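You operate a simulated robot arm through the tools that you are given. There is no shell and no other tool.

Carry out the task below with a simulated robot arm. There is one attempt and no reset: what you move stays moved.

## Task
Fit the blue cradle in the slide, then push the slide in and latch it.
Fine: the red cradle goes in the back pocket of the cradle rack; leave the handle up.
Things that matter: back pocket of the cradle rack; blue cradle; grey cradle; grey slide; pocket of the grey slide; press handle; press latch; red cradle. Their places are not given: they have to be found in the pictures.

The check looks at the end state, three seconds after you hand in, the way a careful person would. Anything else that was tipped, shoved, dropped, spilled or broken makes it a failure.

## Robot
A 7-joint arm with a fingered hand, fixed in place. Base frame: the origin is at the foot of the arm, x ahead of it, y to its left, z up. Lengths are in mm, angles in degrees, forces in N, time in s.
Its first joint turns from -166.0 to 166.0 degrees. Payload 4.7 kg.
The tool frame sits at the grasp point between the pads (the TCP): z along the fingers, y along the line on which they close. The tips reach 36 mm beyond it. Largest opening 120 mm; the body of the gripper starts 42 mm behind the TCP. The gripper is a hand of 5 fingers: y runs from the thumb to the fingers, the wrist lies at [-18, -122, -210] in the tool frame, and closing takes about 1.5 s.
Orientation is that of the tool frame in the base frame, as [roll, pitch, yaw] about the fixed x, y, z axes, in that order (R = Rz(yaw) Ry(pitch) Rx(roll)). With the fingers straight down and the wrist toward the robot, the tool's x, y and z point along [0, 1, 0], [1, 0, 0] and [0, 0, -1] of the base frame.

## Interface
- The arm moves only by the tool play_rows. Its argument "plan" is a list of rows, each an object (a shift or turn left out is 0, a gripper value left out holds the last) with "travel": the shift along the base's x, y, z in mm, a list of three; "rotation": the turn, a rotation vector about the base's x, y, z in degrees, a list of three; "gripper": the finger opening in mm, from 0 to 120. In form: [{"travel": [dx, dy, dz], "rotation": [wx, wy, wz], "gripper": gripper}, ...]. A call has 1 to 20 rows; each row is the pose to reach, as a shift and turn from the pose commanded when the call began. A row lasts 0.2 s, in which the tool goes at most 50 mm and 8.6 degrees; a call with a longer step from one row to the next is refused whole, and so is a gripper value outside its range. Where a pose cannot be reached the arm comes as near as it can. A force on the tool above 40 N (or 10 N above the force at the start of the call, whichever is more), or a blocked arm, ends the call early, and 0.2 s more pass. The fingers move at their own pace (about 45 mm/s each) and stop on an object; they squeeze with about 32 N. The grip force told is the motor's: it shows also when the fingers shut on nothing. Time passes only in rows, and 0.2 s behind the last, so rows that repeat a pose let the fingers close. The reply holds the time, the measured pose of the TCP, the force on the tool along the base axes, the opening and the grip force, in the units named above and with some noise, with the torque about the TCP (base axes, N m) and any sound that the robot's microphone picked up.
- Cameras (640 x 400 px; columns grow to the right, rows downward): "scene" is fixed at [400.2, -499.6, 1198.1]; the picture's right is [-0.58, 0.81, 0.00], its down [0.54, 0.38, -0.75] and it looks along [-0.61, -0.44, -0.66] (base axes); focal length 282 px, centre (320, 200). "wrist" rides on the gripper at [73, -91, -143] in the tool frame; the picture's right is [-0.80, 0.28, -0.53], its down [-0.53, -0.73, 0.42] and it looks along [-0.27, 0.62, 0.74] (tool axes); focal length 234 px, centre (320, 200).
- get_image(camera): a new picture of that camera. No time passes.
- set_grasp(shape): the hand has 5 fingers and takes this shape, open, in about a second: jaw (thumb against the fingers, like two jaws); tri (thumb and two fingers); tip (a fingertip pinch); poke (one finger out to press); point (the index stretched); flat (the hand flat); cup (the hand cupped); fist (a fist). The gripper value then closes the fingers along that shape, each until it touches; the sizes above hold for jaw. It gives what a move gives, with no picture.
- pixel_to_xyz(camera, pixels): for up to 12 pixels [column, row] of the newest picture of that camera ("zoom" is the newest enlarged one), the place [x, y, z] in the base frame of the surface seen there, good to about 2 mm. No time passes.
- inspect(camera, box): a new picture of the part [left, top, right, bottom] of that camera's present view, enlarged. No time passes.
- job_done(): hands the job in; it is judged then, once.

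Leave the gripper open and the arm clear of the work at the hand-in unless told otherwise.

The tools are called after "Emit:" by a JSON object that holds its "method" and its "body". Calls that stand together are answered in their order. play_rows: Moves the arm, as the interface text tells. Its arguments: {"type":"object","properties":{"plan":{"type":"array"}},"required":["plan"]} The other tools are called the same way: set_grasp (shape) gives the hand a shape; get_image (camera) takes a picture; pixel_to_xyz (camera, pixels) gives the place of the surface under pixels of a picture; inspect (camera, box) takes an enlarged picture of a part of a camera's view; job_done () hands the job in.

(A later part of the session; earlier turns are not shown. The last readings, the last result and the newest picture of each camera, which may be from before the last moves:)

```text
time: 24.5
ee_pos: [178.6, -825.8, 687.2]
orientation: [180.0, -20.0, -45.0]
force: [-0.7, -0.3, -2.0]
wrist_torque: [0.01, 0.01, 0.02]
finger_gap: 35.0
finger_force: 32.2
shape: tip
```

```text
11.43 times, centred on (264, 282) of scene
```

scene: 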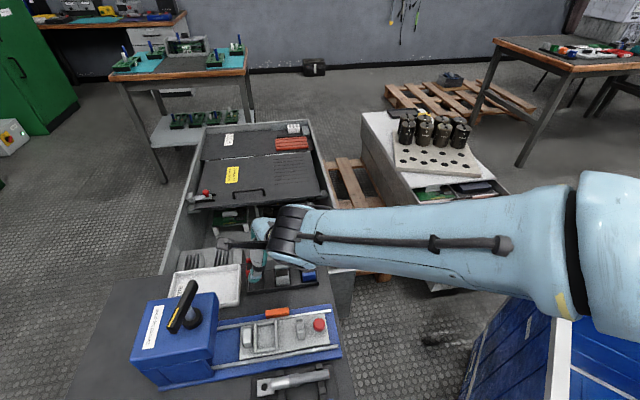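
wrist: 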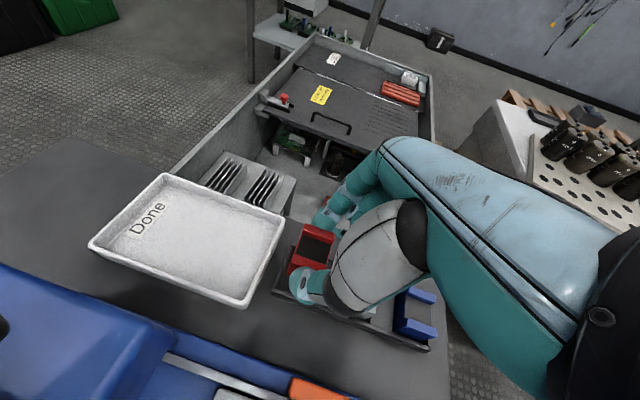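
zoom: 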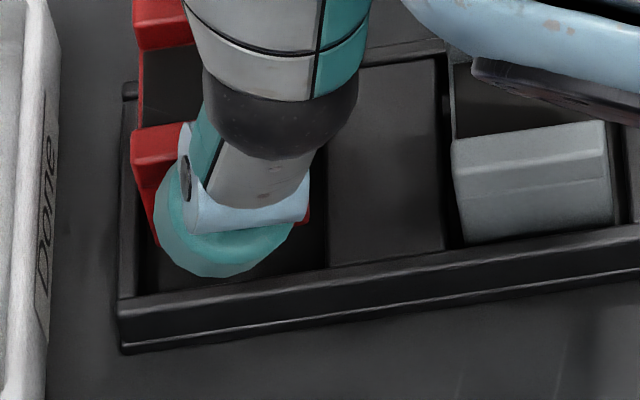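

I'll read the front face of the red cradle and the rack's front and back rims from this scene zoom, to settle the v-offset.

Emit:
{"method": "pixel_to_xyz", "body": {"camera": "zoom", "pixels": [[137, 150], [145, 190], [153, 232], [305, 215], [133, 132], [150, 15], [128, 300], [128, 90], [300, 262], [300, 290], [440, 250], [400, 50]]}}

Emit:
{"method": "pixel_to_xyz", "body": {"camera": "zoom", "pixels": [[460, 145], [600, 125], [458, 165], [605, 145], [465, 235], [612, 215], [390, 55], [360, 62], [250, 280], [160, 270], [340, 240], [430, 230]]}}

```text
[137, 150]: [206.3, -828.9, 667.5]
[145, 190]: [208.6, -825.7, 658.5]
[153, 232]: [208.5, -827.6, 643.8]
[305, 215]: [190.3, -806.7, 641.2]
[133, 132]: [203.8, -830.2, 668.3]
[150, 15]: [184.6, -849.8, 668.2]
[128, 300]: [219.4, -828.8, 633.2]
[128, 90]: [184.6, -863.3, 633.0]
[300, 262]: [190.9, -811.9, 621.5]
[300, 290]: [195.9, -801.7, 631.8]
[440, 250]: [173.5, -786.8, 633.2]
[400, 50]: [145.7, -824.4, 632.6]
```

```text
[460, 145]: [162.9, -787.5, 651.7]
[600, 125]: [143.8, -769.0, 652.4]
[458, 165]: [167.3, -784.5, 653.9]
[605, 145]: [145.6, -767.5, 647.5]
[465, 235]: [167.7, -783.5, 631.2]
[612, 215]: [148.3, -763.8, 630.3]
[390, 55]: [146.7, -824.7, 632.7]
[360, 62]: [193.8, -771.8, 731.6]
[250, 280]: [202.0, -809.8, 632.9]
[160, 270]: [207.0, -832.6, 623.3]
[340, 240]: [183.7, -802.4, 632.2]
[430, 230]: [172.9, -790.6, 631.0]
```

The u alignment matches: front-face centre 718.8 against the expected 718.8. In v, red is about 1.4 mm behind the grey one's seated position. I shift +1.4 mm in v and lower 7 mm so it just enters the pocket, then check the force.

Emit:
{"method": "play_rows", "body": {"plan": [{"travel": [1, 1, 0], "gripper": 30}, {"travel": [1, 1, -2]}, {"travel": [1, 1, -4]}, {"travel": [1, 1, -6]}, {"travel": [1, 1, -7]}, {"travel": [1, 1, -7]}]}}

Emit:
{"method": "inspect", "body": {"camera": "scene", "box": [236, 265, 292, 300]}}

Emit:
{"method": "inspect", "body": {"camera": "wrist", "box": [260, 200, 356, 275]}}

```text
time: 25.9
ee_pos: [179.6, -822.0, 682.7]
orientation: [-180.0, -20.0, -45.0]
force: [0.5, -0.3, -2.1]
wrist_torque: [0.04, 0.03, 0.0]
finger_gap: 34.6
finger_force: 32.4
shape: tip
```

```text
11.43 times, centred on (264, 282) of scene
```

zoom: 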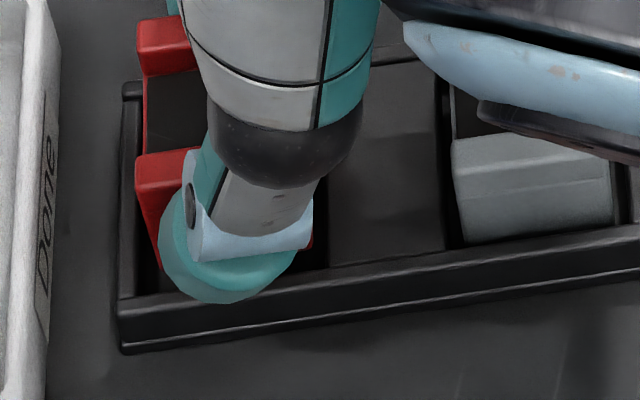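

```text
5.33 times, centred on (308, 238) of wrist
```

zoom: 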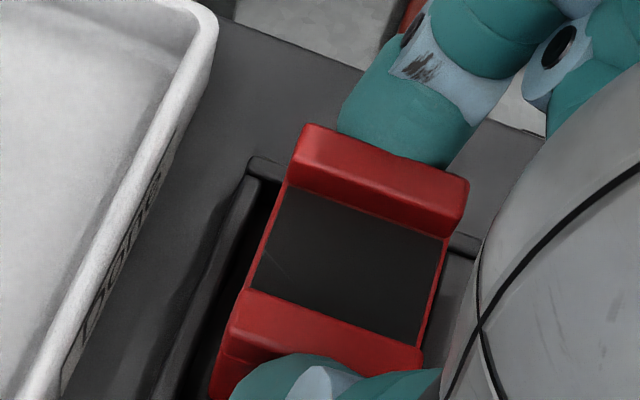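

Force is still only the cradle's weight (-2 N), so it is entering freely. I lower another 6 mm in small steps.

Emit:
{"method": "play_rows", "body": {"plan": [{"travel": [0, 0, -1.5], "gripper": 30}, {"travel": [0, 0, -3]}, {"travel": [0, 0, -4.5]}, {"travel": [0, 0, -6]}, {"travel": [0, 0, -6]}]}}

Emit:
{"method": "inspect", "body": {"camera": "scene", "box": [236, 265, 292, 300]}}

Emit:
{"method": "inspect", "body": {"camera": "wrist", "box": [260, 200, 356, 275]}}

```text
time: 27.1
ee_pos: [179.2, -822.1, 675.6]
orientation: [-180.0, -20.0, -44.9]
force: [-0.3, 0.3, -2.2]
wrist_torque: [0.03, 0.02, 0.02]
finger_gap: 34.5
finger_force: 32.2
shape: tip
```

```text
11.43 times, centred on (264, 282) of scene
```

zoom: 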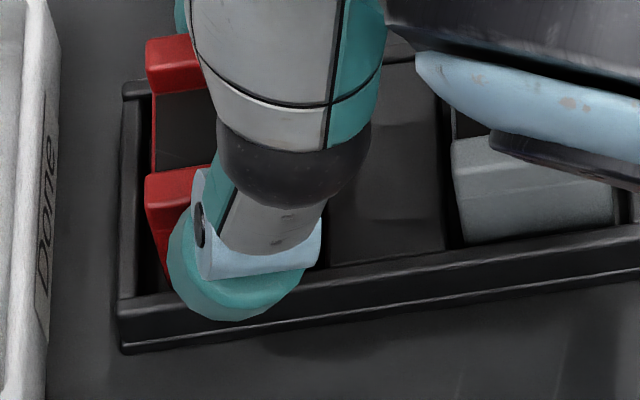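

```text
5.33 times, centred on (308, 238) of wrist
```

zoom: 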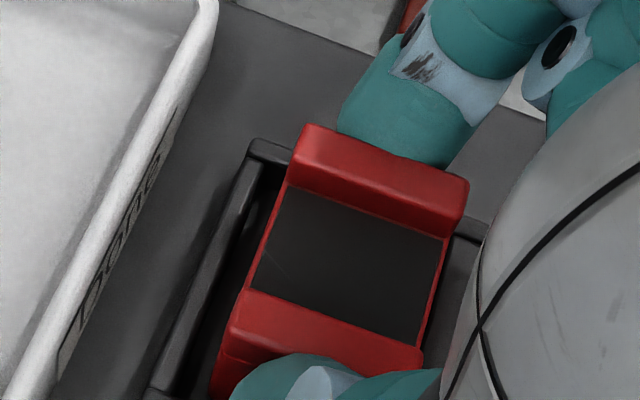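

Still free; the top should be about 656 and seats at about 654.5. I lower 2.5 mm more in half-millimetre steps, watching for support.

Emit:
{"method": "play_rows", "body": {"plan": [{"travel": [0, 0, -0.8], "gripper": 30}, {"travel": [0, 0, -1.5]}, {"travel": [0, 0, -2]}, {"travel": [0, 0, -2.5]}]}}

Emit:
{"method": "inspect", "body": {"camera": "scene", "box": [236, 255, 316, 305]}}

```text
time: 28.1
ee_pos: [179.7, -824.0, 672.3]
orientation: [180.0, -20.0, -45.0]
force: [0.1, -0.4, -1.2]
wrist_torque: [-0.01, 0.0, -0.01]
finger_gap: 34.7
finger_force: 31.5
shape: tip
```

```text
8.00 times, centred on (276, 280) of scene
```

zoom: 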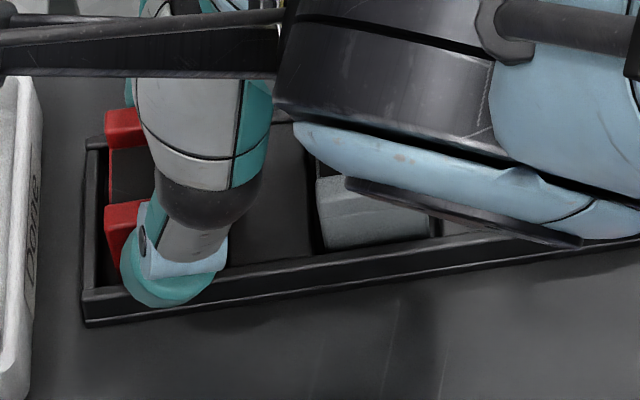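

I'll check the clearance of that dark plate of the hand above the grey cradle, and the red cradle's present height.

Emit:
{"method": "pixel_to_xyz", "body": {"camera": "zoom", "pixels": [[355, 185], [430, 212], [500, 230], [580, 240], [125, 115], [120, 212], [110, 225], [330, 200], [400, 235], [120, 130]]}}

```text
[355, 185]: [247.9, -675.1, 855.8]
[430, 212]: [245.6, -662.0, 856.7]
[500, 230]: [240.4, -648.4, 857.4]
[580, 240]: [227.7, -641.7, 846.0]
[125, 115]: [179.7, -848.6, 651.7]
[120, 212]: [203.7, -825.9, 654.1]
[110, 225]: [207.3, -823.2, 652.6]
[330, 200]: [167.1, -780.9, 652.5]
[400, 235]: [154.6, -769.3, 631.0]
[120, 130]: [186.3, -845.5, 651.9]
```

The plate is at z≈856, far above. The red top reads about 653–654, the same as the grey one, so it is seated. I open the fingers gently and rise.

Emit:
{"method": "play_rows", "body": {"plan": [{"travel": [0, 0, 0], "gripper": 38}, {"travel": [0, 0, 0], "gripper": 46}, {"travel": [0, 0, 0], "gripper": 56}, {"travel": [0, 0, 0], "gripper": 58}, {"travel": [0, 0, 5]}, {"travel": [0, 0, 15]}, {"travel": [0, 0, 35]}, {"travel": [0, 0, 60]}, {"travel": [0, 0, 90]}, {"travel": [0, 0, 90]}]}}

Emit:
{"method": "inspect", "body": {"camera": "scene", "box": [230, 245, 326, 305]}}

Emit:
{"method": "get_image", "body": {"camera": "wrist"}}

```text
time: 30.3
ee_pos: [180.6, -822.0, 762.8]
orientation: [-180.0, -20.0, -45.0]
force: [-0.1, 0.0, 0.5]
wrist_torque: [0.0, 0.01, -0.02]
finger_gap: 57.7
finger_force: 0.1
shape: tip
```

```text
6.67 times, centred on (278, 275) of scene
```

zoom: 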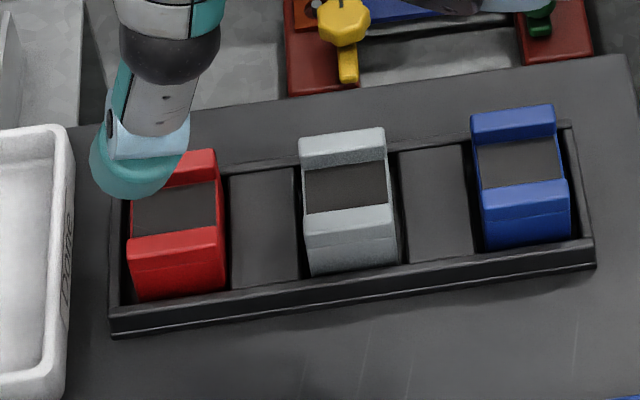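

```text
taken
```

wrist: 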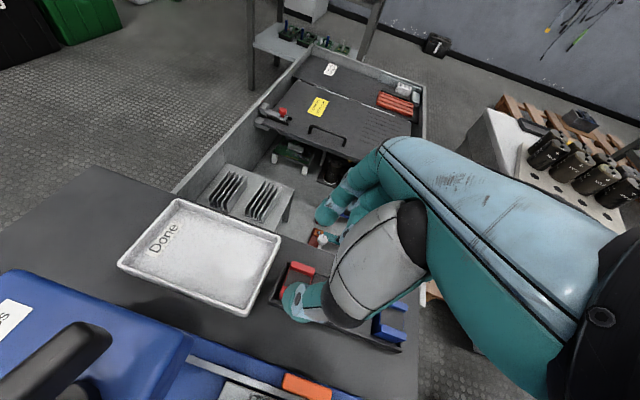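

Red is seated squarely in the back pocket. Next is the blue cradle; I'll measure it in this clear scene zoom, with grey and red for comparison.

Emit:
{"method": "pixel_to_xyz", "body": {"camera": "zoom", "pixels": [[487, 247], [569, 232], [483, 213], [566, 200], [480, 190], [562, 182], [473, 120], [554, 108], [476, 140], [556, 130], [518, 160], [528, 240]]}}

Emit:
{"method": "pixel_to_xyz", "body": {"camera": "zoom", "pixels": [[138, 298], [224, 287], [130, 258], [220, 245], [312, 272], [397, 260], [307, 238], [394, 225], [215, 160], [302, 140], [382, 130], [175, 290]]}}

```text
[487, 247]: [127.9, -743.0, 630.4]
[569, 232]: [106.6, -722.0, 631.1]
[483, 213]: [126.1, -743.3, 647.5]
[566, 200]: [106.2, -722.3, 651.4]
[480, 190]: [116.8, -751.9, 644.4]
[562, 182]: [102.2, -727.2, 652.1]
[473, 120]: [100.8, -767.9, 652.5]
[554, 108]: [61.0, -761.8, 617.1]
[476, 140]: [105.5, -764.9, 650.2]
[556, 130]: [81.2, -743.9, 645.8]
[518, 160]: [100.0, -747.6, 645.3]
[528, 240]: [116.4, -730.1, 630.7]
```

```text
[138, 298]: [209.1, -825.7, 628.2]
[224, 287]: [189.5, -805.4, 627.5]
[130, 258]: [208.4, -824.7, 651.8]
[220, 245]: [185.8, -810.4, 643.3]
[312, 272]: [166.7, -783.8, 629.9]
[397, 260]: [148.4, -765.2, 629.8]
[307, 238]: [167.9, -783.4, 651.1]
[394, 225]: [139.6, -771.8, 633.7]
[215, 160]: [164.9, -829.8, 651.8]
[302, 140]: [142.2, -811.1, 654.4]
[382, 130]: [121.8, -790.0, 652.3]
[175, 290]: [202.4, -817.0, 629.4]
```

Blue sits at (-82.0,+83.0) relative to red, so the same hand offset gives a TCP of about (98.5,-740.8). I move over it at this height, then descend with a 58 mm opening and stop 25 mm above to check.

Emit:
{"method": "play_rows", "body": {"plan": [{"travel": [-12, 12, 0], "gripper": 58}, {"travel": [-32, 32, 0]}, {"travel": [-52, 53, 0]}, {"travel": [-70, 71, 0]}, {"travel": [-80, 81, 0]}, {"travel": [-82, 83, 0]}, {"travel": [-82, 83, -20]}, {"travel": [-82, 83, -40]}, {"travel": [-82, 83, -55]}, {"travel": [-82, 83, -62]}, {"travel": [-82, 83, -62]}]}}

Emit:
{"method": "inspect", "body": {"camera": "wrist", "box": [250, 190, 378, 290]}}

Emit:
{"method": "inspect", "body": {"camera": "scene", "box": [250, 240, 346, 300]}}

```text
time: 32.7
ee_pos: [97.7, -740.2, 700.1]
orientation: [-180.0, -20.0, -45.0]
force: [-0.9, 0.7, -1.1]
wrist_torque: [-0.02, 0.0, 0.02]
finger_gap: 57.5
finger_force: 0.0
shape: tip
```

```text
4.00 times, centred on (314, 240) of wrist
```

zoom: 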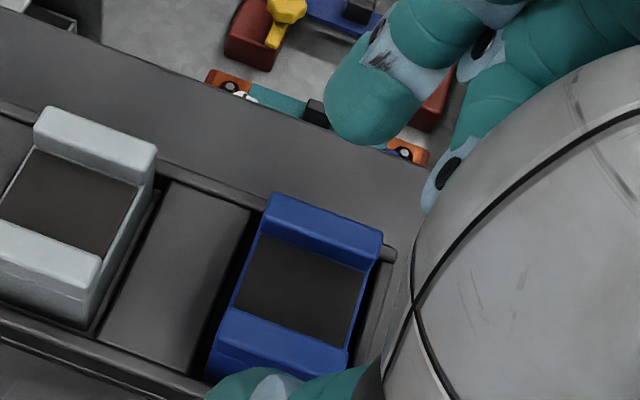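

```text
6.67 times, centred on (298, 270) of scene
```

zoom: 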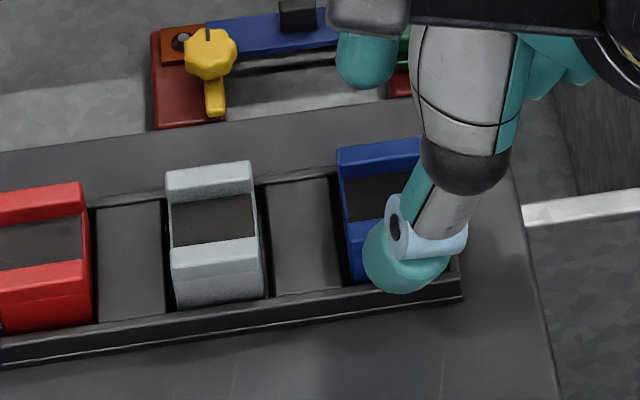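

Thumb and index straddle the blue cradle cleanly. I descend 28 mm to the same grip height as at the red release, and close.

Emit:
{"method": "play_rows", "body": {"plan": [{"travel": [0, 0, -8], "gripper": 58}, {"travel": [0, 0, -16]}, {"travel": [0, 0, -22]}, {"travel": [0, 0, -26]}, {"travel": [0, 0, -27.5]}, {"travel": [0, 0, -27.5], "gripper": 48}, {"travel": [0, 0, -27.5], "gripper": 40}, {"travel": [0, 0, -27.5], "gripper": 30}, {"travel": [0, 0, -27.5], "gripper": 30}, {"travel": [0, 0, -27.5], "gripper": 30}, {"travel": [0, 0, -27.5], "gripper": 30}]}}

Emit:
{"method": "inspect", "body": {"camera": "scene", "box": [250, 240, 346, 300]}}

Emit:
{"method": "inspect", "body": {"camera": "wrist", "box": [250, 190, 378, 290]}}

```text
time: 35.1
ee_pos: [98.4, -740.6, 673.7]
orientation: [180.0, -20.0, -45.0]
force: [-0.7, -0.1, -0.1]
wrist_torque: [0.03, 0.02, -0.01]
finger_gap: 34.6
finger_force: 31.6
shape: tip
```

```text
6.67 times, centred on (298, 270) of scene
```

zoom: 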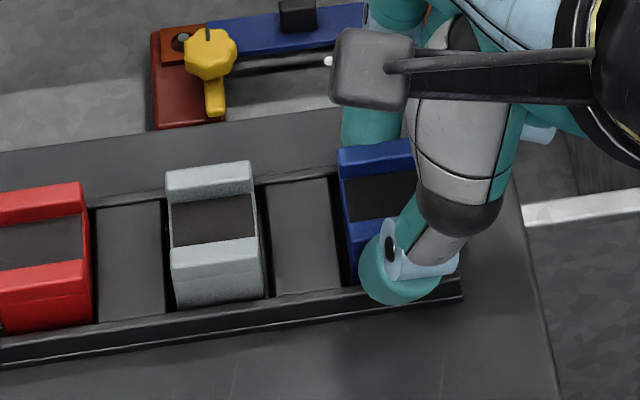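

```text
4.00 times, centred on (314, 240) of wrist
```

zoom: 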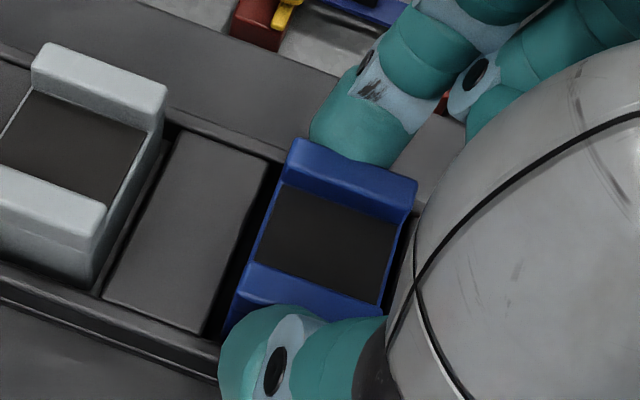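

Blue is gripped (34.6 mm, 32 N). In the picture it sits about 2 mm toward -u in the hand compared with red, which I'll compensate for. I lift slowly to about z 773.

Emit:
{"method": "play_rows", "body": {"plan": [{"travel": [0, 0, 2], "gripper": 30}, {"travel": [0, 0, 5]}, {"travel": [0, 0, 9]}, {"travel": [0, 0, 14]}, {"travel": [0, 0, 25]}, {"travel": [0, 0, 45]}, {"travel": [0, 0, 70]}, {"travel": [0, 0, 99]}, {"travel": [0, 0, 99]}]}}

Emit:
{"method": "inspect", "body": {"camera": "wrist", "box": [240, 180, 368, 280]}}

Emit:
{"method": "inspect", "body": {"camera": "scene", "box": [225, 235, 345, 310]}}

```text
time: 37.1
ee_pos: [97.4, -738.3, 772.3]
orientation: [180.0, -20.0, -45.0]
force: [-0.2, -0.2, -2.5]
wrist_torque: [-0.02, -0.01, 0.01]
finger_gap: 34.7
finger_force: 31.8
shape: tip
```

```text
4.00 times, centred on (304, 230) of wrist
```

zoom: 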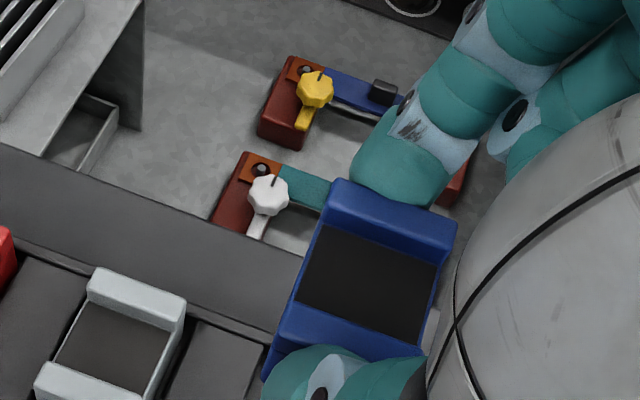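

```text
5.33 times, centred on (285, 272) of scene
```

zoom: 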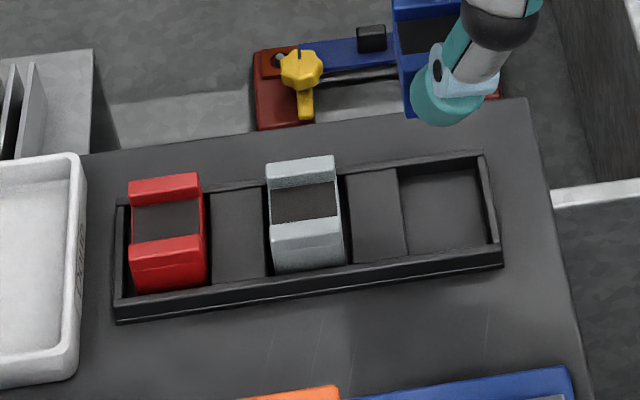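

I'll compare with the red-in-hand picture: blue sits about 2 mm toward -u and the same in v. Now I'll look at the empty slide pocket from the scene camera and measure it, plus the orange latch.

Emit:
{"method": "inspect", "body": {"camera": "scene", "box": [225, 300, 345, 375]}}

Emit:
{"method": "pixel_to_xyz", "body": {"camera": "zoom", "pixels": [[160, 130], [265, 115], [165, 280], [280, 265], [210, 190], [170, 270], [255, 255], [175, 140], [250, 125], [160, 200], [272, 190], [215, 268]]}}

```text
5.33 times, centred on (285, 338) of scene
```

zoom: 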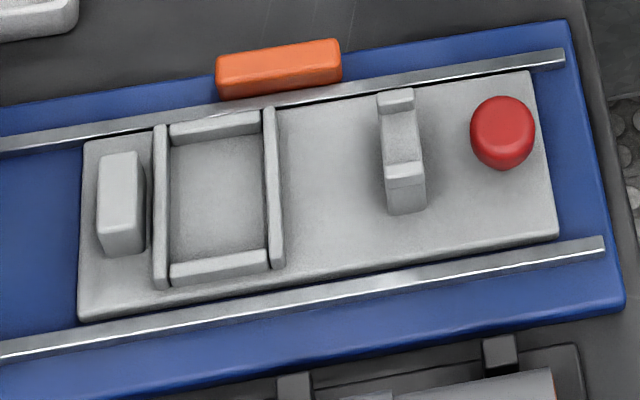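

```text
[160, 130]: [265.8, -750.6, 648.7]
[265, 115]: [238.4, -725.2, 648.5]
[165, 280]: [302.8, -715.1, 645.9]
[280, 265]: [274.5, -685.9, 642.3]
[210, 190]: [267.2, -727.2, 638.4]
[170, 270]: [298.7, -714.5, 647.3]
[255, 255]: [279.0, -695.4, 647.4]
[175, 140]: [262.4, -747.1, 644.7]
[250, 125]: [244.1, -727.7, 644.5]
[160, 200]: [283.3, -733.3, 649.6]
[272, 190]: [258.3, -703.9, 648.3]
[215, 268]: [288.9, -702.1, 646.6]
```

The slide pocket's centre is about (269,-720.5), matching where red sat. I carry blue over at this height and lower until its bottom is about 6 mm above the pocket walls (TCP z≈706), shifted +2.2 mm in u to match.

Emit:
{"method": "play_rows", "body": {"plan": [{"travel": [20, 3, 0], "gripper": 30}, {"travel": [50, 7, 0]}, {"travel": [80, 11, 0]}, {"travel": [110, 15, 0]}, {"travel": [140, 20, 0]}, {"travel": [158, 22, 0]}, {"travel": [165.2, 23.2, 0]}, {"travel": [165.2, 23.2, -15]}, {"travel": [165.2, 23.2, -35]}, {"travel": [165.2, 23.2, -52]}, {"travel": [165.2, 23.2, -62]}, {"travel": [165.2, 23.2, -66]}, {"travel": [165.2, 23.2, -66]}]}}

Emit:
{"method": "inspect", "body": {"camera": "wrist", "box": [240, 180, 368, 280]}}

Emit:
{"method": "get_image", "body": {"camera": "scene"}}

```text
time: 39.9
ee_pos: [262.8, -717.4, 707.3]
orientation: [-179.9, -20.1, -45.1]
force: [-0.5, -0.7, -1.5]
wrist_torque: [0.02, 0.02, 0.01]
finger_gap: 34.7
finger_force: 32.3
shape: tip
```

```text
4.00 times, centred on (304, 230) of wrist
```

zoom: 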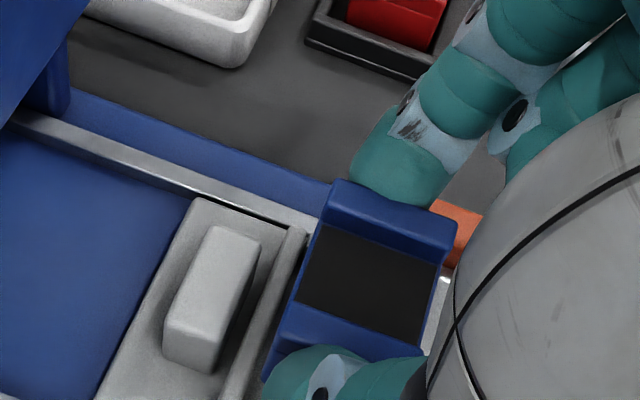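

```text
taken
```

scene: 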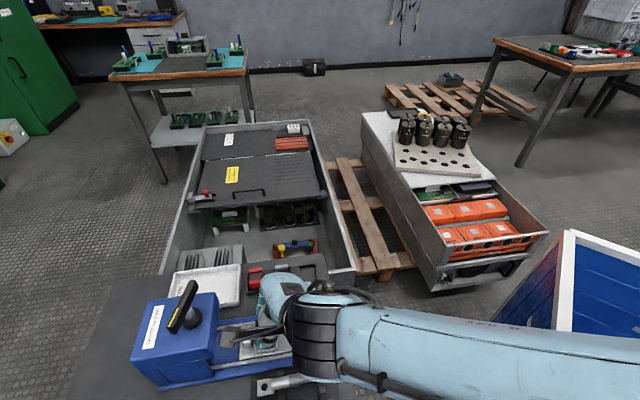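

Blue hovers just above the pocket. I'll read its corners and the left pocket wall from this wrist zoom.

Emit:
{"method": "pixel_to_xyz", "body": {"camera": "zoom", "pixels": [[337, 184], [455, 222], [325, 220], [440, 262], [298, 315], [280, 345], [272, 372], [360, 280], [300, 232], [235, 375], [285, 260], [446, 285]]}}

Emit:
{"method": "inspect", "body": {"camera": "scene", "box": [225, 300, 321, 360]}}

```text
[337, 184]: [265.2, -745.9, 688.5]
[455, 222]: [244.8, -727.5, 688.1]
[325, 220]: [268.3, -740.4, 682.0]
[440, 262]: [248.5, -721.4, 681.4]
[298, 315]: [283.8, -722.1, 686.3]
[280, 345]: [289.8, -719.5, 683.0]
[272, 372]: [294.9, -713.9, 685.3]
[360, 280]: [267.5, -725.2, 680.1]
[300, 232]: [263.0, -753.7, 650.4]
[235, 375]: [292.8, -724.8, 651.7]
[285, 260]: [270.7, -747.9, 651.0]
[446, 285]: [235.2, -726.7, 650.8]
```

```text
6.67 times, centred on (273, 330) of scene
```

zoom: 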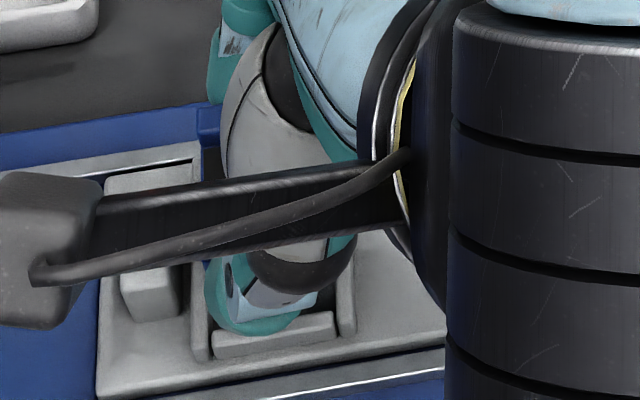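

Blue needs about -1 mm in u and +1.3 mm in v to be centred between the walls. I apply that, then lower 10 mm so it just enters the pocket, and check the force.

Emit:
{"method": "play_rows", "body": {"plan": [{"travel": [0.2, 1.6, 0], "gripper": 30}, {"travel": [0.2, 1.6, -3]}, {"travel": [0.2, 1.6, -6]}, {"travel": [0.2, 1.6, -8]}, {"travel": [0.2, 1.6, -10]}, {"travel": [0.2, 1.6, -10]}]}}

Emit:
{"method": "inspect", "body": {"camera": "wrist", "box": [240, 180, 368, 280]}}

```text
time: 41.3
ee_pos: [263.2, -714.6, 696.4]
orientation: [-179.9, -19.9, -45.1]
force: [-0.8, 0.7, -2.0]
wrist_torque: [0.02, -0.01, 0.01]
finger_gap: 34.5
finger_force: 32.2
shape: tip
```

```text
4.00 times, centred on (304, 230) of wrist
```

zoom: 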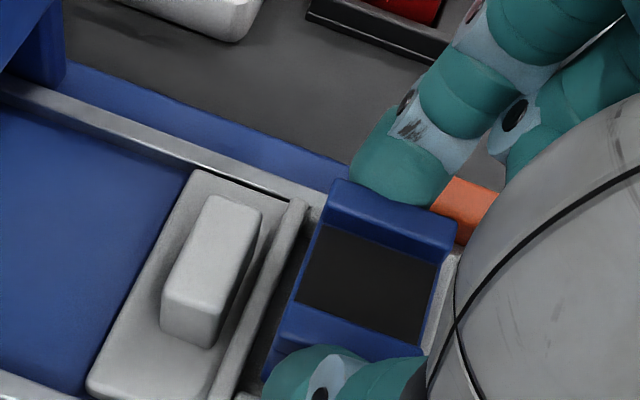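

The force still shows only the cradle's weight, so it is in the pocket mouth freely. I lower another 7 mm in small steps toward the seat (TCP z≈689.5).

Emit:
{"method": "play_rows", "body": {"plan": [{"travel": [0, 0, -1.5], "gripper": 30}, {"travel": [0, 0, -3]}, {"travel": [0, 0, -4.5]}, {"travel": [0, 0, -6]}, {"travel": [0, 0, -7]}, {"travel": [0, 0, -7]}]}}

Emit:
{"method": "inspect", "body": {"camera": "wrist", "box": [240, 180, 368, 280]}}

Emit:
{"method": "pixel_to_xyz", "body": {"camera": "zoom", "pixels": [[345, 192], [450, 225], [360, 205], [400, 212], [295, 325], [360, 280]]}}

```text
time: 42.7
ee_pos: [262.8, -716.0, 689.9]
orientation: [179.9, -20.1, -45.0]
force: [0.3, -0.4, -2.2]
wrist_torque: [0.03, 0.01, 0.0]
finger_gap: 34.7
finger_force: 32.4
shape: tip
```

```text
4.00 times, centred on (304, 230) of wrist
```

zoom: 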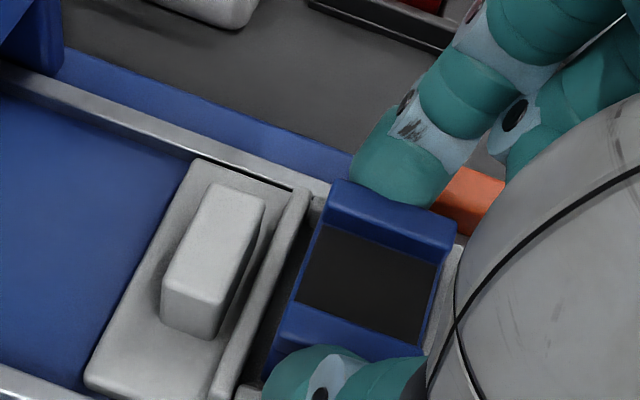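

```text
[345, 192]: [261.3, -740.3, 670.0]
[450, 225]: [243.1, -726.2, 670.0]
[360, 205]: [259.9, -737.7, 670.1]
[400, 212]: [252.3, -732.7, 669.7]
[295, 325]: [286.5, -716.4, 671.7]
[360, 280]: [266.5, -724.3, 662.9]
```

The top reads 670, the seated height. I lower one more millimetre, then open and rise straight up.

Emit:
{"method": "play_rows", "body": {"plan": [{"travel": [0, 0, -0.5], "gripper": 30}, {"travel": [0, 0, -1]}, {"travel": [0, 0, -1]}, {"travel": [0, 0, -1], "gripper": 38}, {"travel": [0, 0, -1], "gripper": 46}, {"travel": [0, 0, -1], "gripper": 56}, {"travel": [0, 0, -1], "gripper": 57}, {"travel": [0, 0, 5]}, {"travel": [0, 0, 15]}, {"travel": [0, 0, 35]}, {"travel": [0, 0, 65]}, {"travel": [0, 0, 100]}, {"travel": [0, 0, 100]}]}}

Emit:
{"method": "get_image", "body": {"camera": "wrist"}}

Emit:
{"method": "inspect", "body": {"camera": "wrist", "box": [220, 200, 348, 300]}}

```text
time: 45.5
ee_pos: [261.7, -713.9, 789.2]
orientation: [179.9, -20.1, -45.0]
force: [-1.1, -0.6, -0.3]
wrist_torque: [0.04, -0.02, -0.03]
finger_gap: 56.5
finger_force: 0.1
shape: tip
```

```text
taken
```

wrist: 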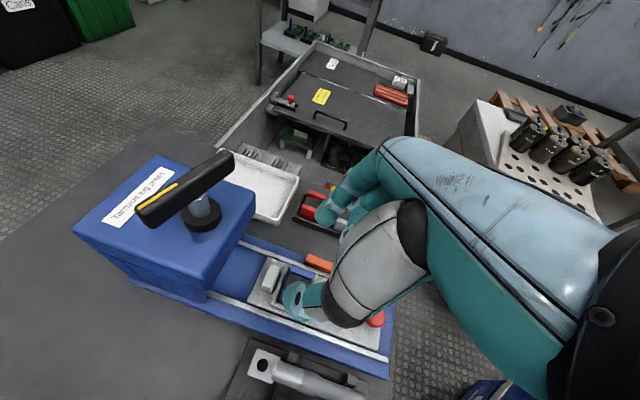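

```text
4.00 times, centred on (284, 250) of wrist
```

zoom: 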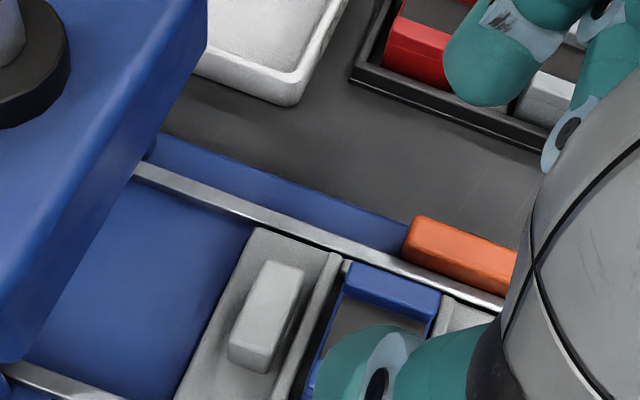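

Blue is seated between the walls. Now I need to understand the orange latch. I move the hand away toward -u/+v so that both cameras can see the slide and the latch.

Emit:
{"method": "play_rows", "body": {"plan": [{"travel": [-20, 20, 10]}, {"travel": [-45, 50, 20]}, {"travel": [-65, 80, 30]}, {"travel": [-85, 100, 30]}, {"travel": [-100, 110, 30]}, {"travel": [-100, 110, 30]}]}}

Emit:
{"method": "get_image", "body": {"camera": "wrist"}}

Emit:
{"method": "get_image", "body": {"camera": "scene"}}

Emit:
{"method": "inspect", "body": {"camera": "scene", "box": [225, 290, 345, 365]}}

```text
time: 46.9
ee_pos: [162.5, -605.4, 820.4]
orientation: [-180.0, -20.0, -45.0]
force: [-0.2, -0.1, 0.7]
wrist_torque: [-0.01, 0.0, 0.02]
finger_gap: 56.4
finger_force: 0.0
shape: tip
```

```text
taken
```

wrist: 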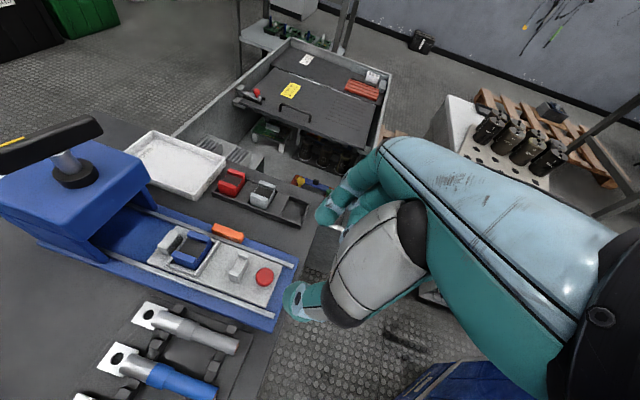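

```text
taken
```

scene: 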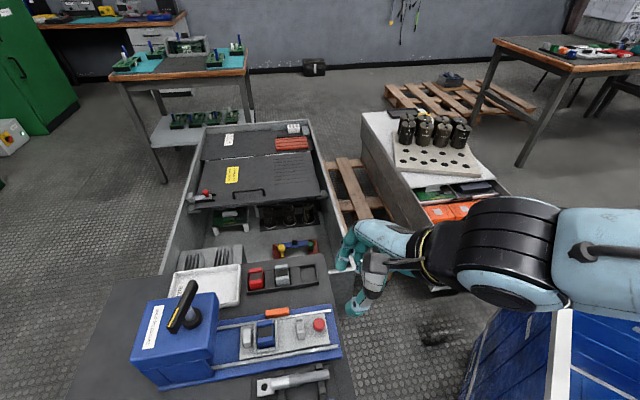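

```text
5.33 times, centred on (285, 328) of scene
```

zoom: 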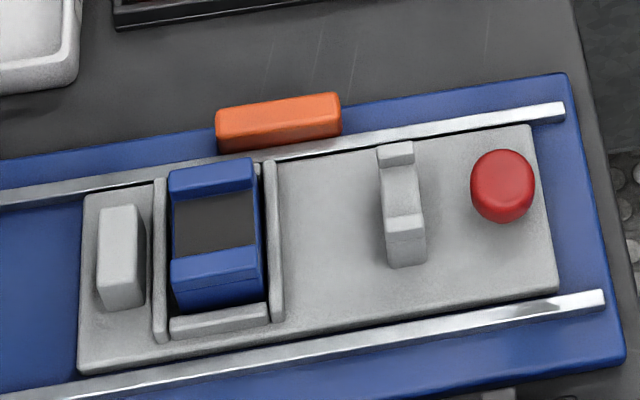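

Everything is visible now. I'll zoom the wrist camera on the slide and the latch.

Emit:
{"method": "inspect", "body": {"camera": "wrist", "box": [140, 205, 292, 310]}}

Emit:
{"method": "inspect", "body": {"camera": "wrist", "box": [190, 212, 254, 252]}}

Emit:
{"method": "pixel_to_xyz", "body": {"camera": "zoom", "pixels": [[220, 130], [530, 240], [200, 180], [510, 290], [360, 180], [360, 220], [500, 330], [360, 290], [150, 180], [560, 310], [360, 140], [250, 60]]}}

```text
3.81 times, centred on (216, 258) of wrist
```

zoom: 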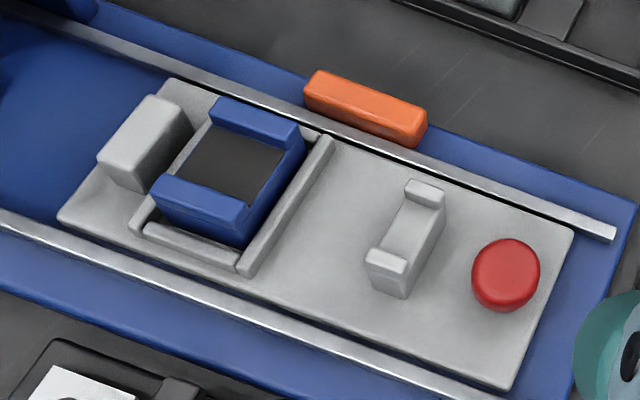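

```text
10.00 times, centred on (222, 232) of wrist
```

zoom: 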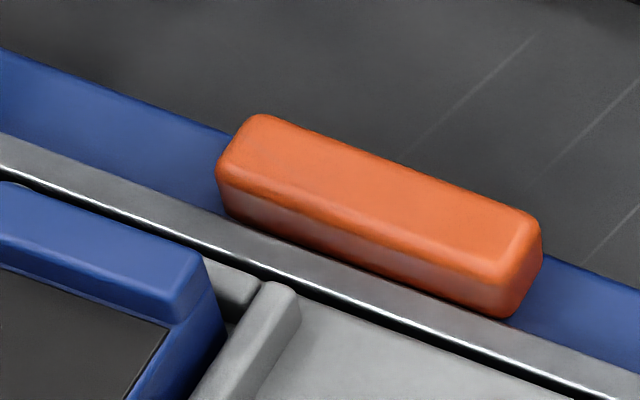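

```text
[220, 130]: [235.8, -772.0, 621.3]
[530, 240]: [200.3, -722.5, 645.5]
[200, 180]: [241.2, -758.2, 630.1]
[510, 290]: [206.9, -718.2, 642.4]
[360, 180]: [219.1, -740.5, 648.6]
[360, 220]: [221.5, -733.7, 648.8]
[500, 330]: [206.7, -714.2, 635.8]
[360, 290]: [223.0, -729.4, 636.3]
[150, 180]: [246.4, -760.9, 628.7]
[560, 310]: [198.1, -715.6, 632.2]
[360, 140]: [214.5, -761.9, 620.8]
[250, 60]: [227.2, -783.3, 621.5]
```

The latch is a 42 mm orange bar lying along the outside of the far rail. I'll measure its faces and the rail here, and the slide's corners, knob and post in a wider zoom.

Emit:
{"method": "pixel_to_xyz", "body": {"camera": "zoom", "pixels": [[262, 118], [535, 225], [222, 165], [508, 268], [222, 190], [505, 310], [360, 245], [360, 268], [360, 275], [360, 282], [180, 205], [560, 350]]}}

Emit:
{"method": "inspect", "body": {"camera": "wrist", "box": [140, 205, 292, 310]}}

Emit:
{"method": "pixel_to_xyz", "body": {"camera": "zoom", "pixels": [[572, 232], [512, 388], [65, 215], [165, 82], [505, 245], [505, 300], [475, 275], [538, 270], [410, 215], [425, 190], [385, 260], [610, 235]]}}

```text
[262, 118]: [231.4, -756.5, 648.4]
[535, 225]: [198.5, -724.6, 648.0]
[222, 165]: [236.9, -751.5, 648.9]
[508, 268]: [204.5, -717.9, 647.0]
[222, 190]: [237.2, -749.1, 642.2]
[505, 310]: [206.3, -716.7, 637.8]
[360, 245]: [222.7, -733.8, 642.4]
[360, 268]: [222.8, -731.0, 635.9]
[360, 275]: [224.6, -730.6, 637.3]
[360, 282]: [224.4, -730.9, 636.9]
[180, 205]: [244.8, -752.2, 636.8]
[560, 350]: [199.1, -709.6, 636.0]
```

```text
3.81 times, centred on (216, 258) of wrist
```

zoom: 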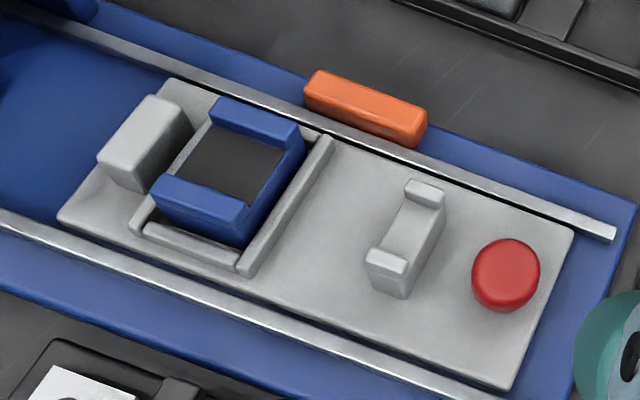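

```text
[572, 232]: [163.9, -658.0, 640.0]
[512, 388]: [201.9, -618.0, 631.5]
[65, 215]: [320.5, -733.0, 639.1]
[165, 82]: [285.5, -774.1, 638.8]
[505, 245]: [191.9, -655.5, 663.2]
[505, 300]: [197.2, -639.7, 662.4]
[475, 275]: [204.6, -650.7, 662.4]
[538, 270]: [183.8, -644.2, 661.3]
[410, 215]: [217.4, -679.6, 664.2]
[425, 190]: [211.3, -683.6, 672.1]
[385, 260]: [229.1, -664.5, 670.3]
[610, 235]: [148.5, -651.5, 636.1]
```

The slide runs u 580–748; the knob is at (194.5,-647.5) with top z 662; the ram axis is at u≈800, so the travel should be about 100 mm. I'll check the press body's front face and its tunnel for clearance.

Emit:
{"method": "inspect", "body": {"camera": "wrist", "box": [0, 100, 200, 290]}}

Emit:
{"method": "pixel_to_xyz", "body": {"camera": "wrist", "pixels": [[148, 180], [88, 242], [150, 205], [92, 262], [5, 190], [110, 240], [130, 225], [140, 215], [120, 155], [60, 225], [20, 155], [100, 122]]}}

Emit:
{"method": "inspect", "body": {"camera": "scene", "box": [125, 270, 265, 395]}}

```text
2.11 times, centred on (100, 195) of wrist
```

zoom: 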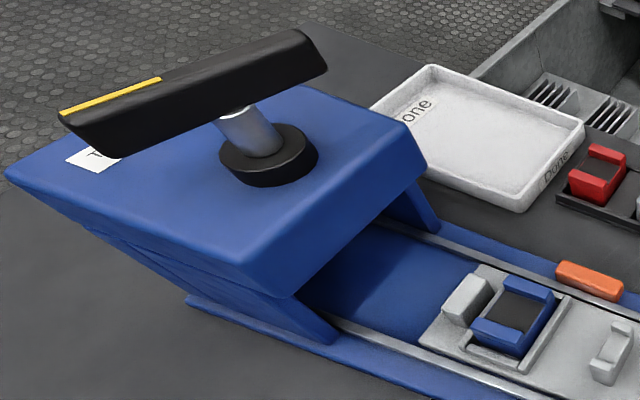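

```text
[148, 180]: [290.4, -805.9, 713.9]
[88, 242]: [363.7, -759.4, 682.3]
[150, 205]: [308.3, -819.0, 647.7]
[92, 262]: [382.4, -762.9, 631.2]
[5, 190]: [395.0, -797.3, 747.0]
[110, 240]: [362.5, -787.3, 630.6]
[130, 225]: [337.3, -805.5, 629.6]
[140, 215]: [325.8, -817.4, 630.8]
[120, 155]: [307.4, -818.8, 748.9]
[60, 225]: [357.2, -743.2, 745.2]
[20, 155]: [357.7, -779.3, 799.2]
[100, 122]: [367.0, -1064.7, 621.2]
```

```text
3.20 times, centred on (195, 332) of scene
```

zoom: 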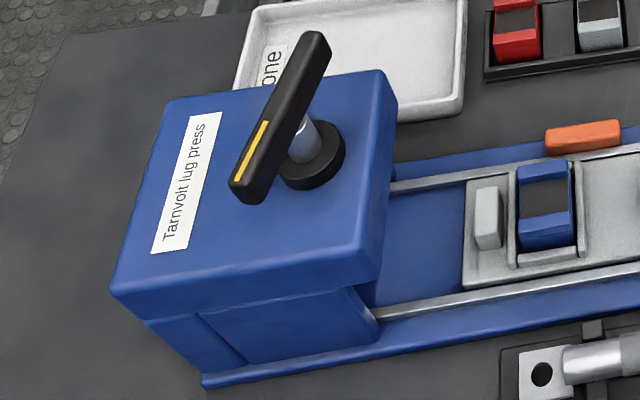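

The tunnel under the press body starts at u≈776 with its underside at about z 682; the cradle top at 670 passes beneath. I'll grip the red knob (22 mm wide, top z 662) and push it along u. First I move above it with a 44 mm opening.

Emit:
{"method": "play_rows", "body": {"plan": [{"travel": [8, -12, 0], "gripper": 44}, {"travel": [20, -28, -10]}, {"travel": [24.2, -35.1, -30]}, {"travel": [24.2, -35.1, -60]}, {"travel": [24.2, -35.1, -85]}, {"travel": [24.2, -35.1, -100]}, {"travel": [24.2, -35.1, -105]}, {"travel": [24.2, -35.1, -105]}]}}

Emit:
{"method": "get_image", "body": {"camera": "wrist"}}

Emit:
{"method": "inspect", "body": {"camera": "wrist", "box": [240, 180, 368, 280]}}

Emit:
{"method": "inspect", "body": {"camera": "scene", "box": [240, 290, 352, 360]}}

```text
time: 48.7
ee_pos: [186.5, -641.1, 715.7]
orientation: [180.0, -19.9, -45.0]
force: [-0.6, -0.4, -0.3]
wrist_torque: [0.01, 0.0, 0.0]
finger_gap: 45.0
finger_force: 0.1
shape: tip
```

```text
taken
```

wrist: 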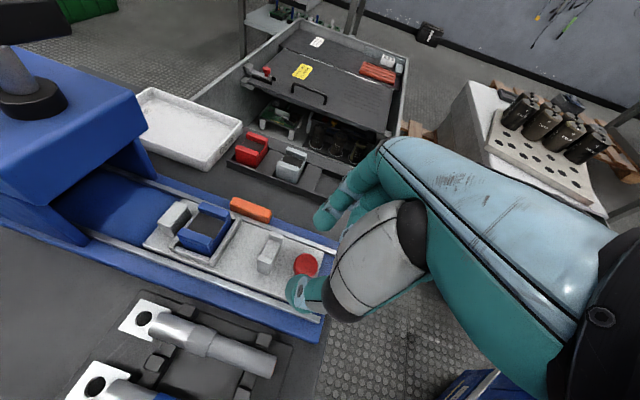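

```text
4.00 times, centred on (304, 230) of wrist
```

zoom: 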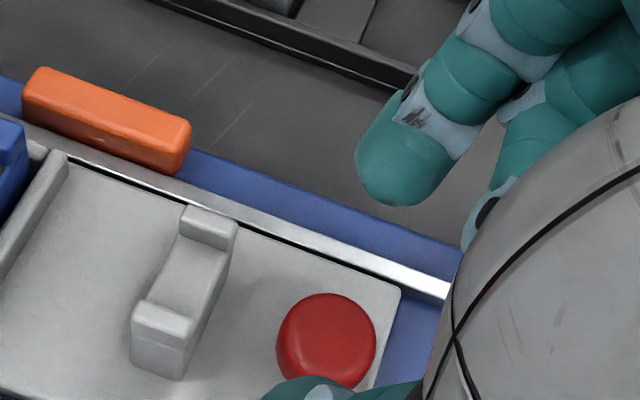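

```text
5.71 times, centred on (296, 325) of scene
```

zoom: 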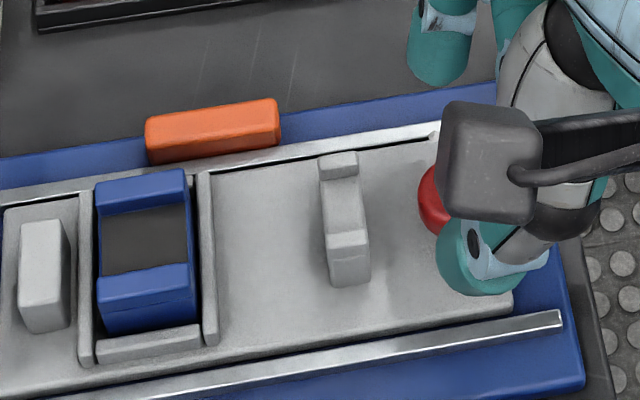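

The thumb and index straddle the knob well. I lower 33 mm to TCP z≈682 and close on the knob.

Emit:
{"method": "play_rows", "body": {"plan": [{"travel": [0, 0, -10], "gripper": 44}, {"travel": [0, 0, -20]}, {"travel": [0, 0, -28]}, {"travel": [0, 0, -33]}, {"travel": [0, 0, -33], "gripper": 36}, {"travel": [0, 0, -33], "gripper": 28}, {"travel": [0, 0, -33], "gripper": 20}, {"travel": [0, 0, -33], "gripper": 16}, {"travel": [0, 0, -33], "gripper": 16}, {"travel": [0, 0, -33], "gripper": 16}]}}

Emit:
{"method": "inspect", "body": {"camera": "wrist", "box": [200, 180, 360, 305]}}

```text
time: 50.9
ee_pos: [187.4, -638.5, 682.6]
orientation: [-179.9, -20.0, -45.1]
force: [-1.4, 1.2, -1.9]
wrist_torque: [-0.02, 0.08, -0.06]
finger_gap: 18.5
finger_force: 32.3
shape: tip
```

```text
3.20 times, centred on (280, 242) of wrist
```

zoom: 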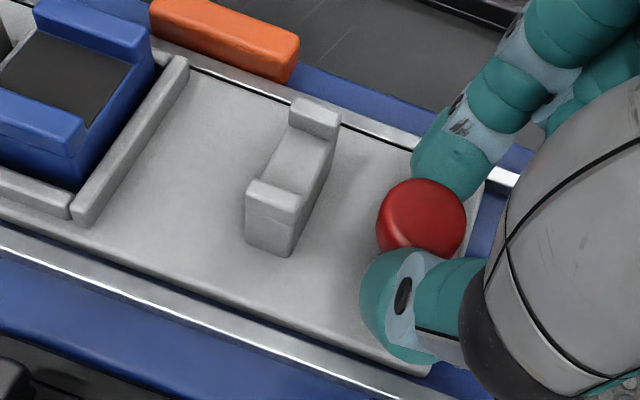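

The knob is gripped (18.5 mm, 32 N). I push it 40 mm along u=(0.707,-0.707) and check forces.

Emit:
{"method": "play_rows", "body": {"plan": [{"travel": [1.4, -1.4, 0], "gripper": 16}, {"travel": [4.2, -4.2, 0]}, {"travel": [8.5, -8.5, 0]}, {"travel": [12.7, -12.7, 0]}, {"travel": [17, -17, 0]}, {"travel": [21.2, -21.2, 0]}, {"travel": [25.5, -25.5, 0]}, {"travel": [28.3, -28.3, 0]}, {"travel": [28.3, -28.3, 0]}]}}

Emit:
{"method": "inspect", "body": {"camera": "wrist", "box": [140, 140, 380, 315]}}

```text
time: 52.9
ee_pos: [215.9, -667.2, 681.8]
orientation: [180.0, -20.0, -45.0]
force: [0.4, 1.4, -0.2]
wrist_torque: [0.03, 0.04, -0.07]
finger_gap: 18.5
finger_force: 32.2
shape: tip
```

```text
2.29 times, centred on (260, 228) of wrist
```

zoom: 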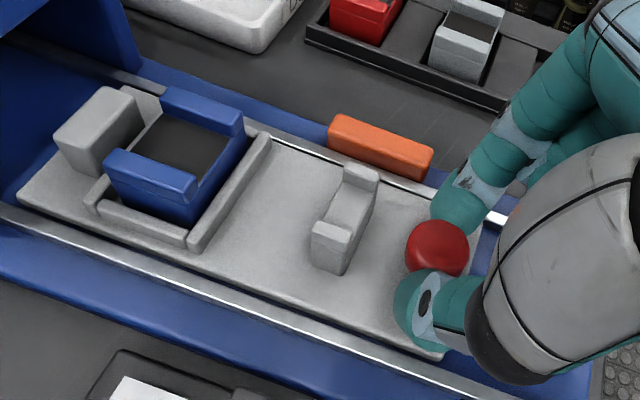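

The slide follows smoothly with little force. I push another 50 mm, then check.

Emit:
{"method": "play_rows", "body": {"plan": [{"travel": [4.2, -4.2, 0], "gripper": 16}, {"travel": [8.5, -8.5, 0]}, {"travel": [12.7, -12.7, 0]}, {"travel": [17, -17, 0]}, {"travel": [21.2, -21.2, 0]}, {"travel": [25.5, -25.5, 0]}, {"travel": [29.7, -29.7, 0]}, {"travel": [33.2, -33.2, 0]}, {"travel": [35.4, -35.4, 0]}, {"travel": [35.4, -35.4, 0]}]}}

Emit:
{"method": "inspect", "body": {"camera": "wrist", "box": [140, 140, 380, 315]}}

Emit:
{"method": "get_image", "body": {"camera": "scene"}}

```text
time: 55.1
ee_pos: [252.3, -703.7, 681.5]
orientation: [-179.9, -20.0, -45.1]
force: [0.7, 2.1, -1.7]
wrist_torque: [0.06, 0.02, -0.01]
finger_gap: 18.8
finger_force: 31.9
shape: tip
```

```text
2.29 times, centred on (260, 228) of wrist
```

zoom: 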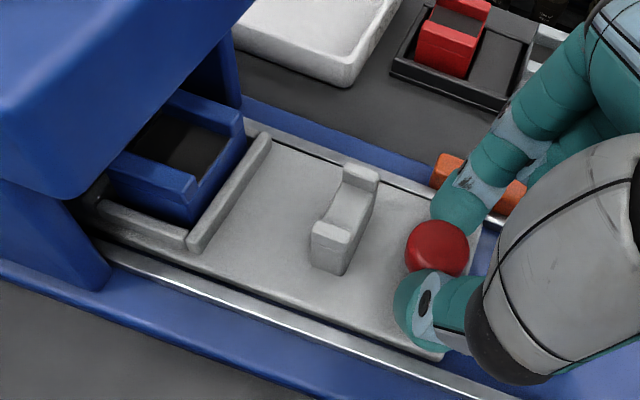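

```text
taken
```

scene: 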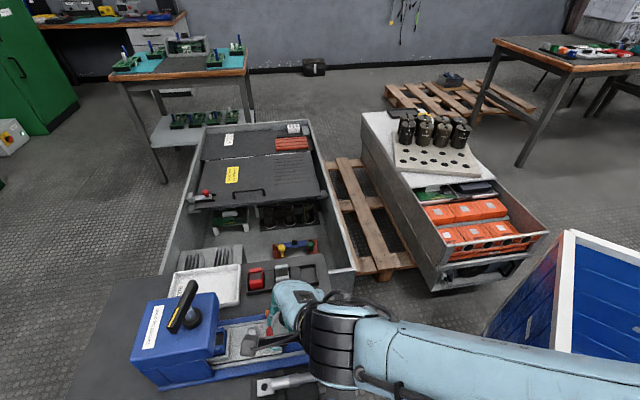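

90 mm travelled with force around 2 N. I continue 15 mm in small steps to feel for the stop.

Emit:
{"method": "play_rows", "body": {"plan": [{"travel": [1.06, -1.06, 0], "gripper": 16}, {"travel": [2.12, -2.12, 0]}, {"travel": [3.18, -3.18, 0]}, {"travel": [4.24, -4.24, 0]}, {"travel": [5.3, -5.3, 0]}, {"travel": [6.36, -6.36, 0]}, {"travel": [7.42, -7.42, 0]}, {"travel": [8.49, -8.49, 0]}, {"travel": [9.55, -9.55, 0]}, {"travel": [10.6, -10.6, 0]}, {"travel": [10.6, -10.6, 0]}]}}

Emit:
{"method": "inspect", "body": {"camera": "wrist", "box": [140, 140, 380, 315]}}

```text
time: 57.5
ee_pos: [261.0, -715.2, 682.0]
orientation: [180.0, -20.0, -45.1]
force: [0.3, 9.7, 4.0]
wrist_torque: [0.22, -0.08, -0.01]
finger_gap: 18.5
finger_force: 31.7
shape: tip
```

```text
2.29 times, centred on (260, 228) of wrist
```

zoom: 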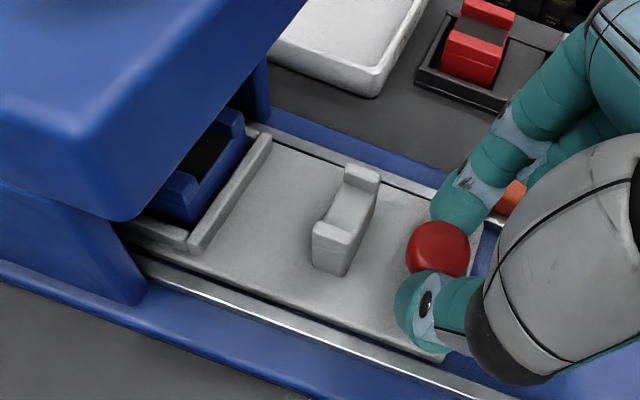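

The force has risen to about 7 N against the motion and 7 N sideways toward +v. I ease 1 mm toward +v and go on 4 mm in tiny steps.

Emit:
{"method": "play_rows", "body": {"plan": [{"travel": [0.7, 0.7, 0], "gripper": 16}, {"travel": [1.4, 0.0, 0]}, {"travel": [2.1, -0.7, 0]}, {"travel": [2.8, -1.4, 0]}, {"travel": [3.5, -2.1, 0]}, {"travel": [3.5, -2.1, 0]}]}}

Emit:
{"method": "inspect", "body": {"camera": "wrist", "box": [140, 140, 380, 315]}}

```text
time: 58.9
ee_pos: [265.9, -716.2, 682.6]
orientation: [-180.0, -20.0, -45.1]
force: [-14.5, 14.8, 8.4]
wrist_torque: [0.36, 0.24, -0.13]
finger_gap: 18.8
finger_force: 32.0
shape: tip
```

```text
2.29 times, centred on (260, 228) of wrist
```

zoom: 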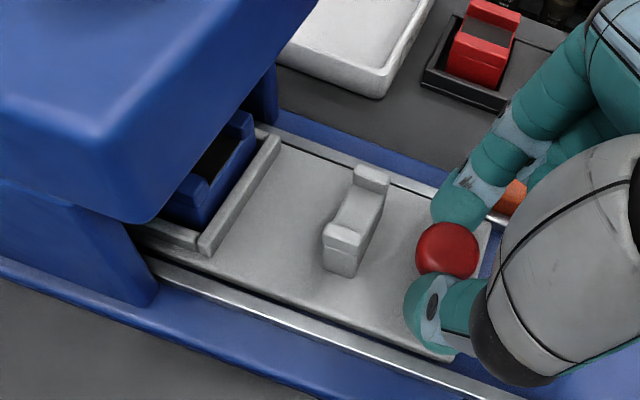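

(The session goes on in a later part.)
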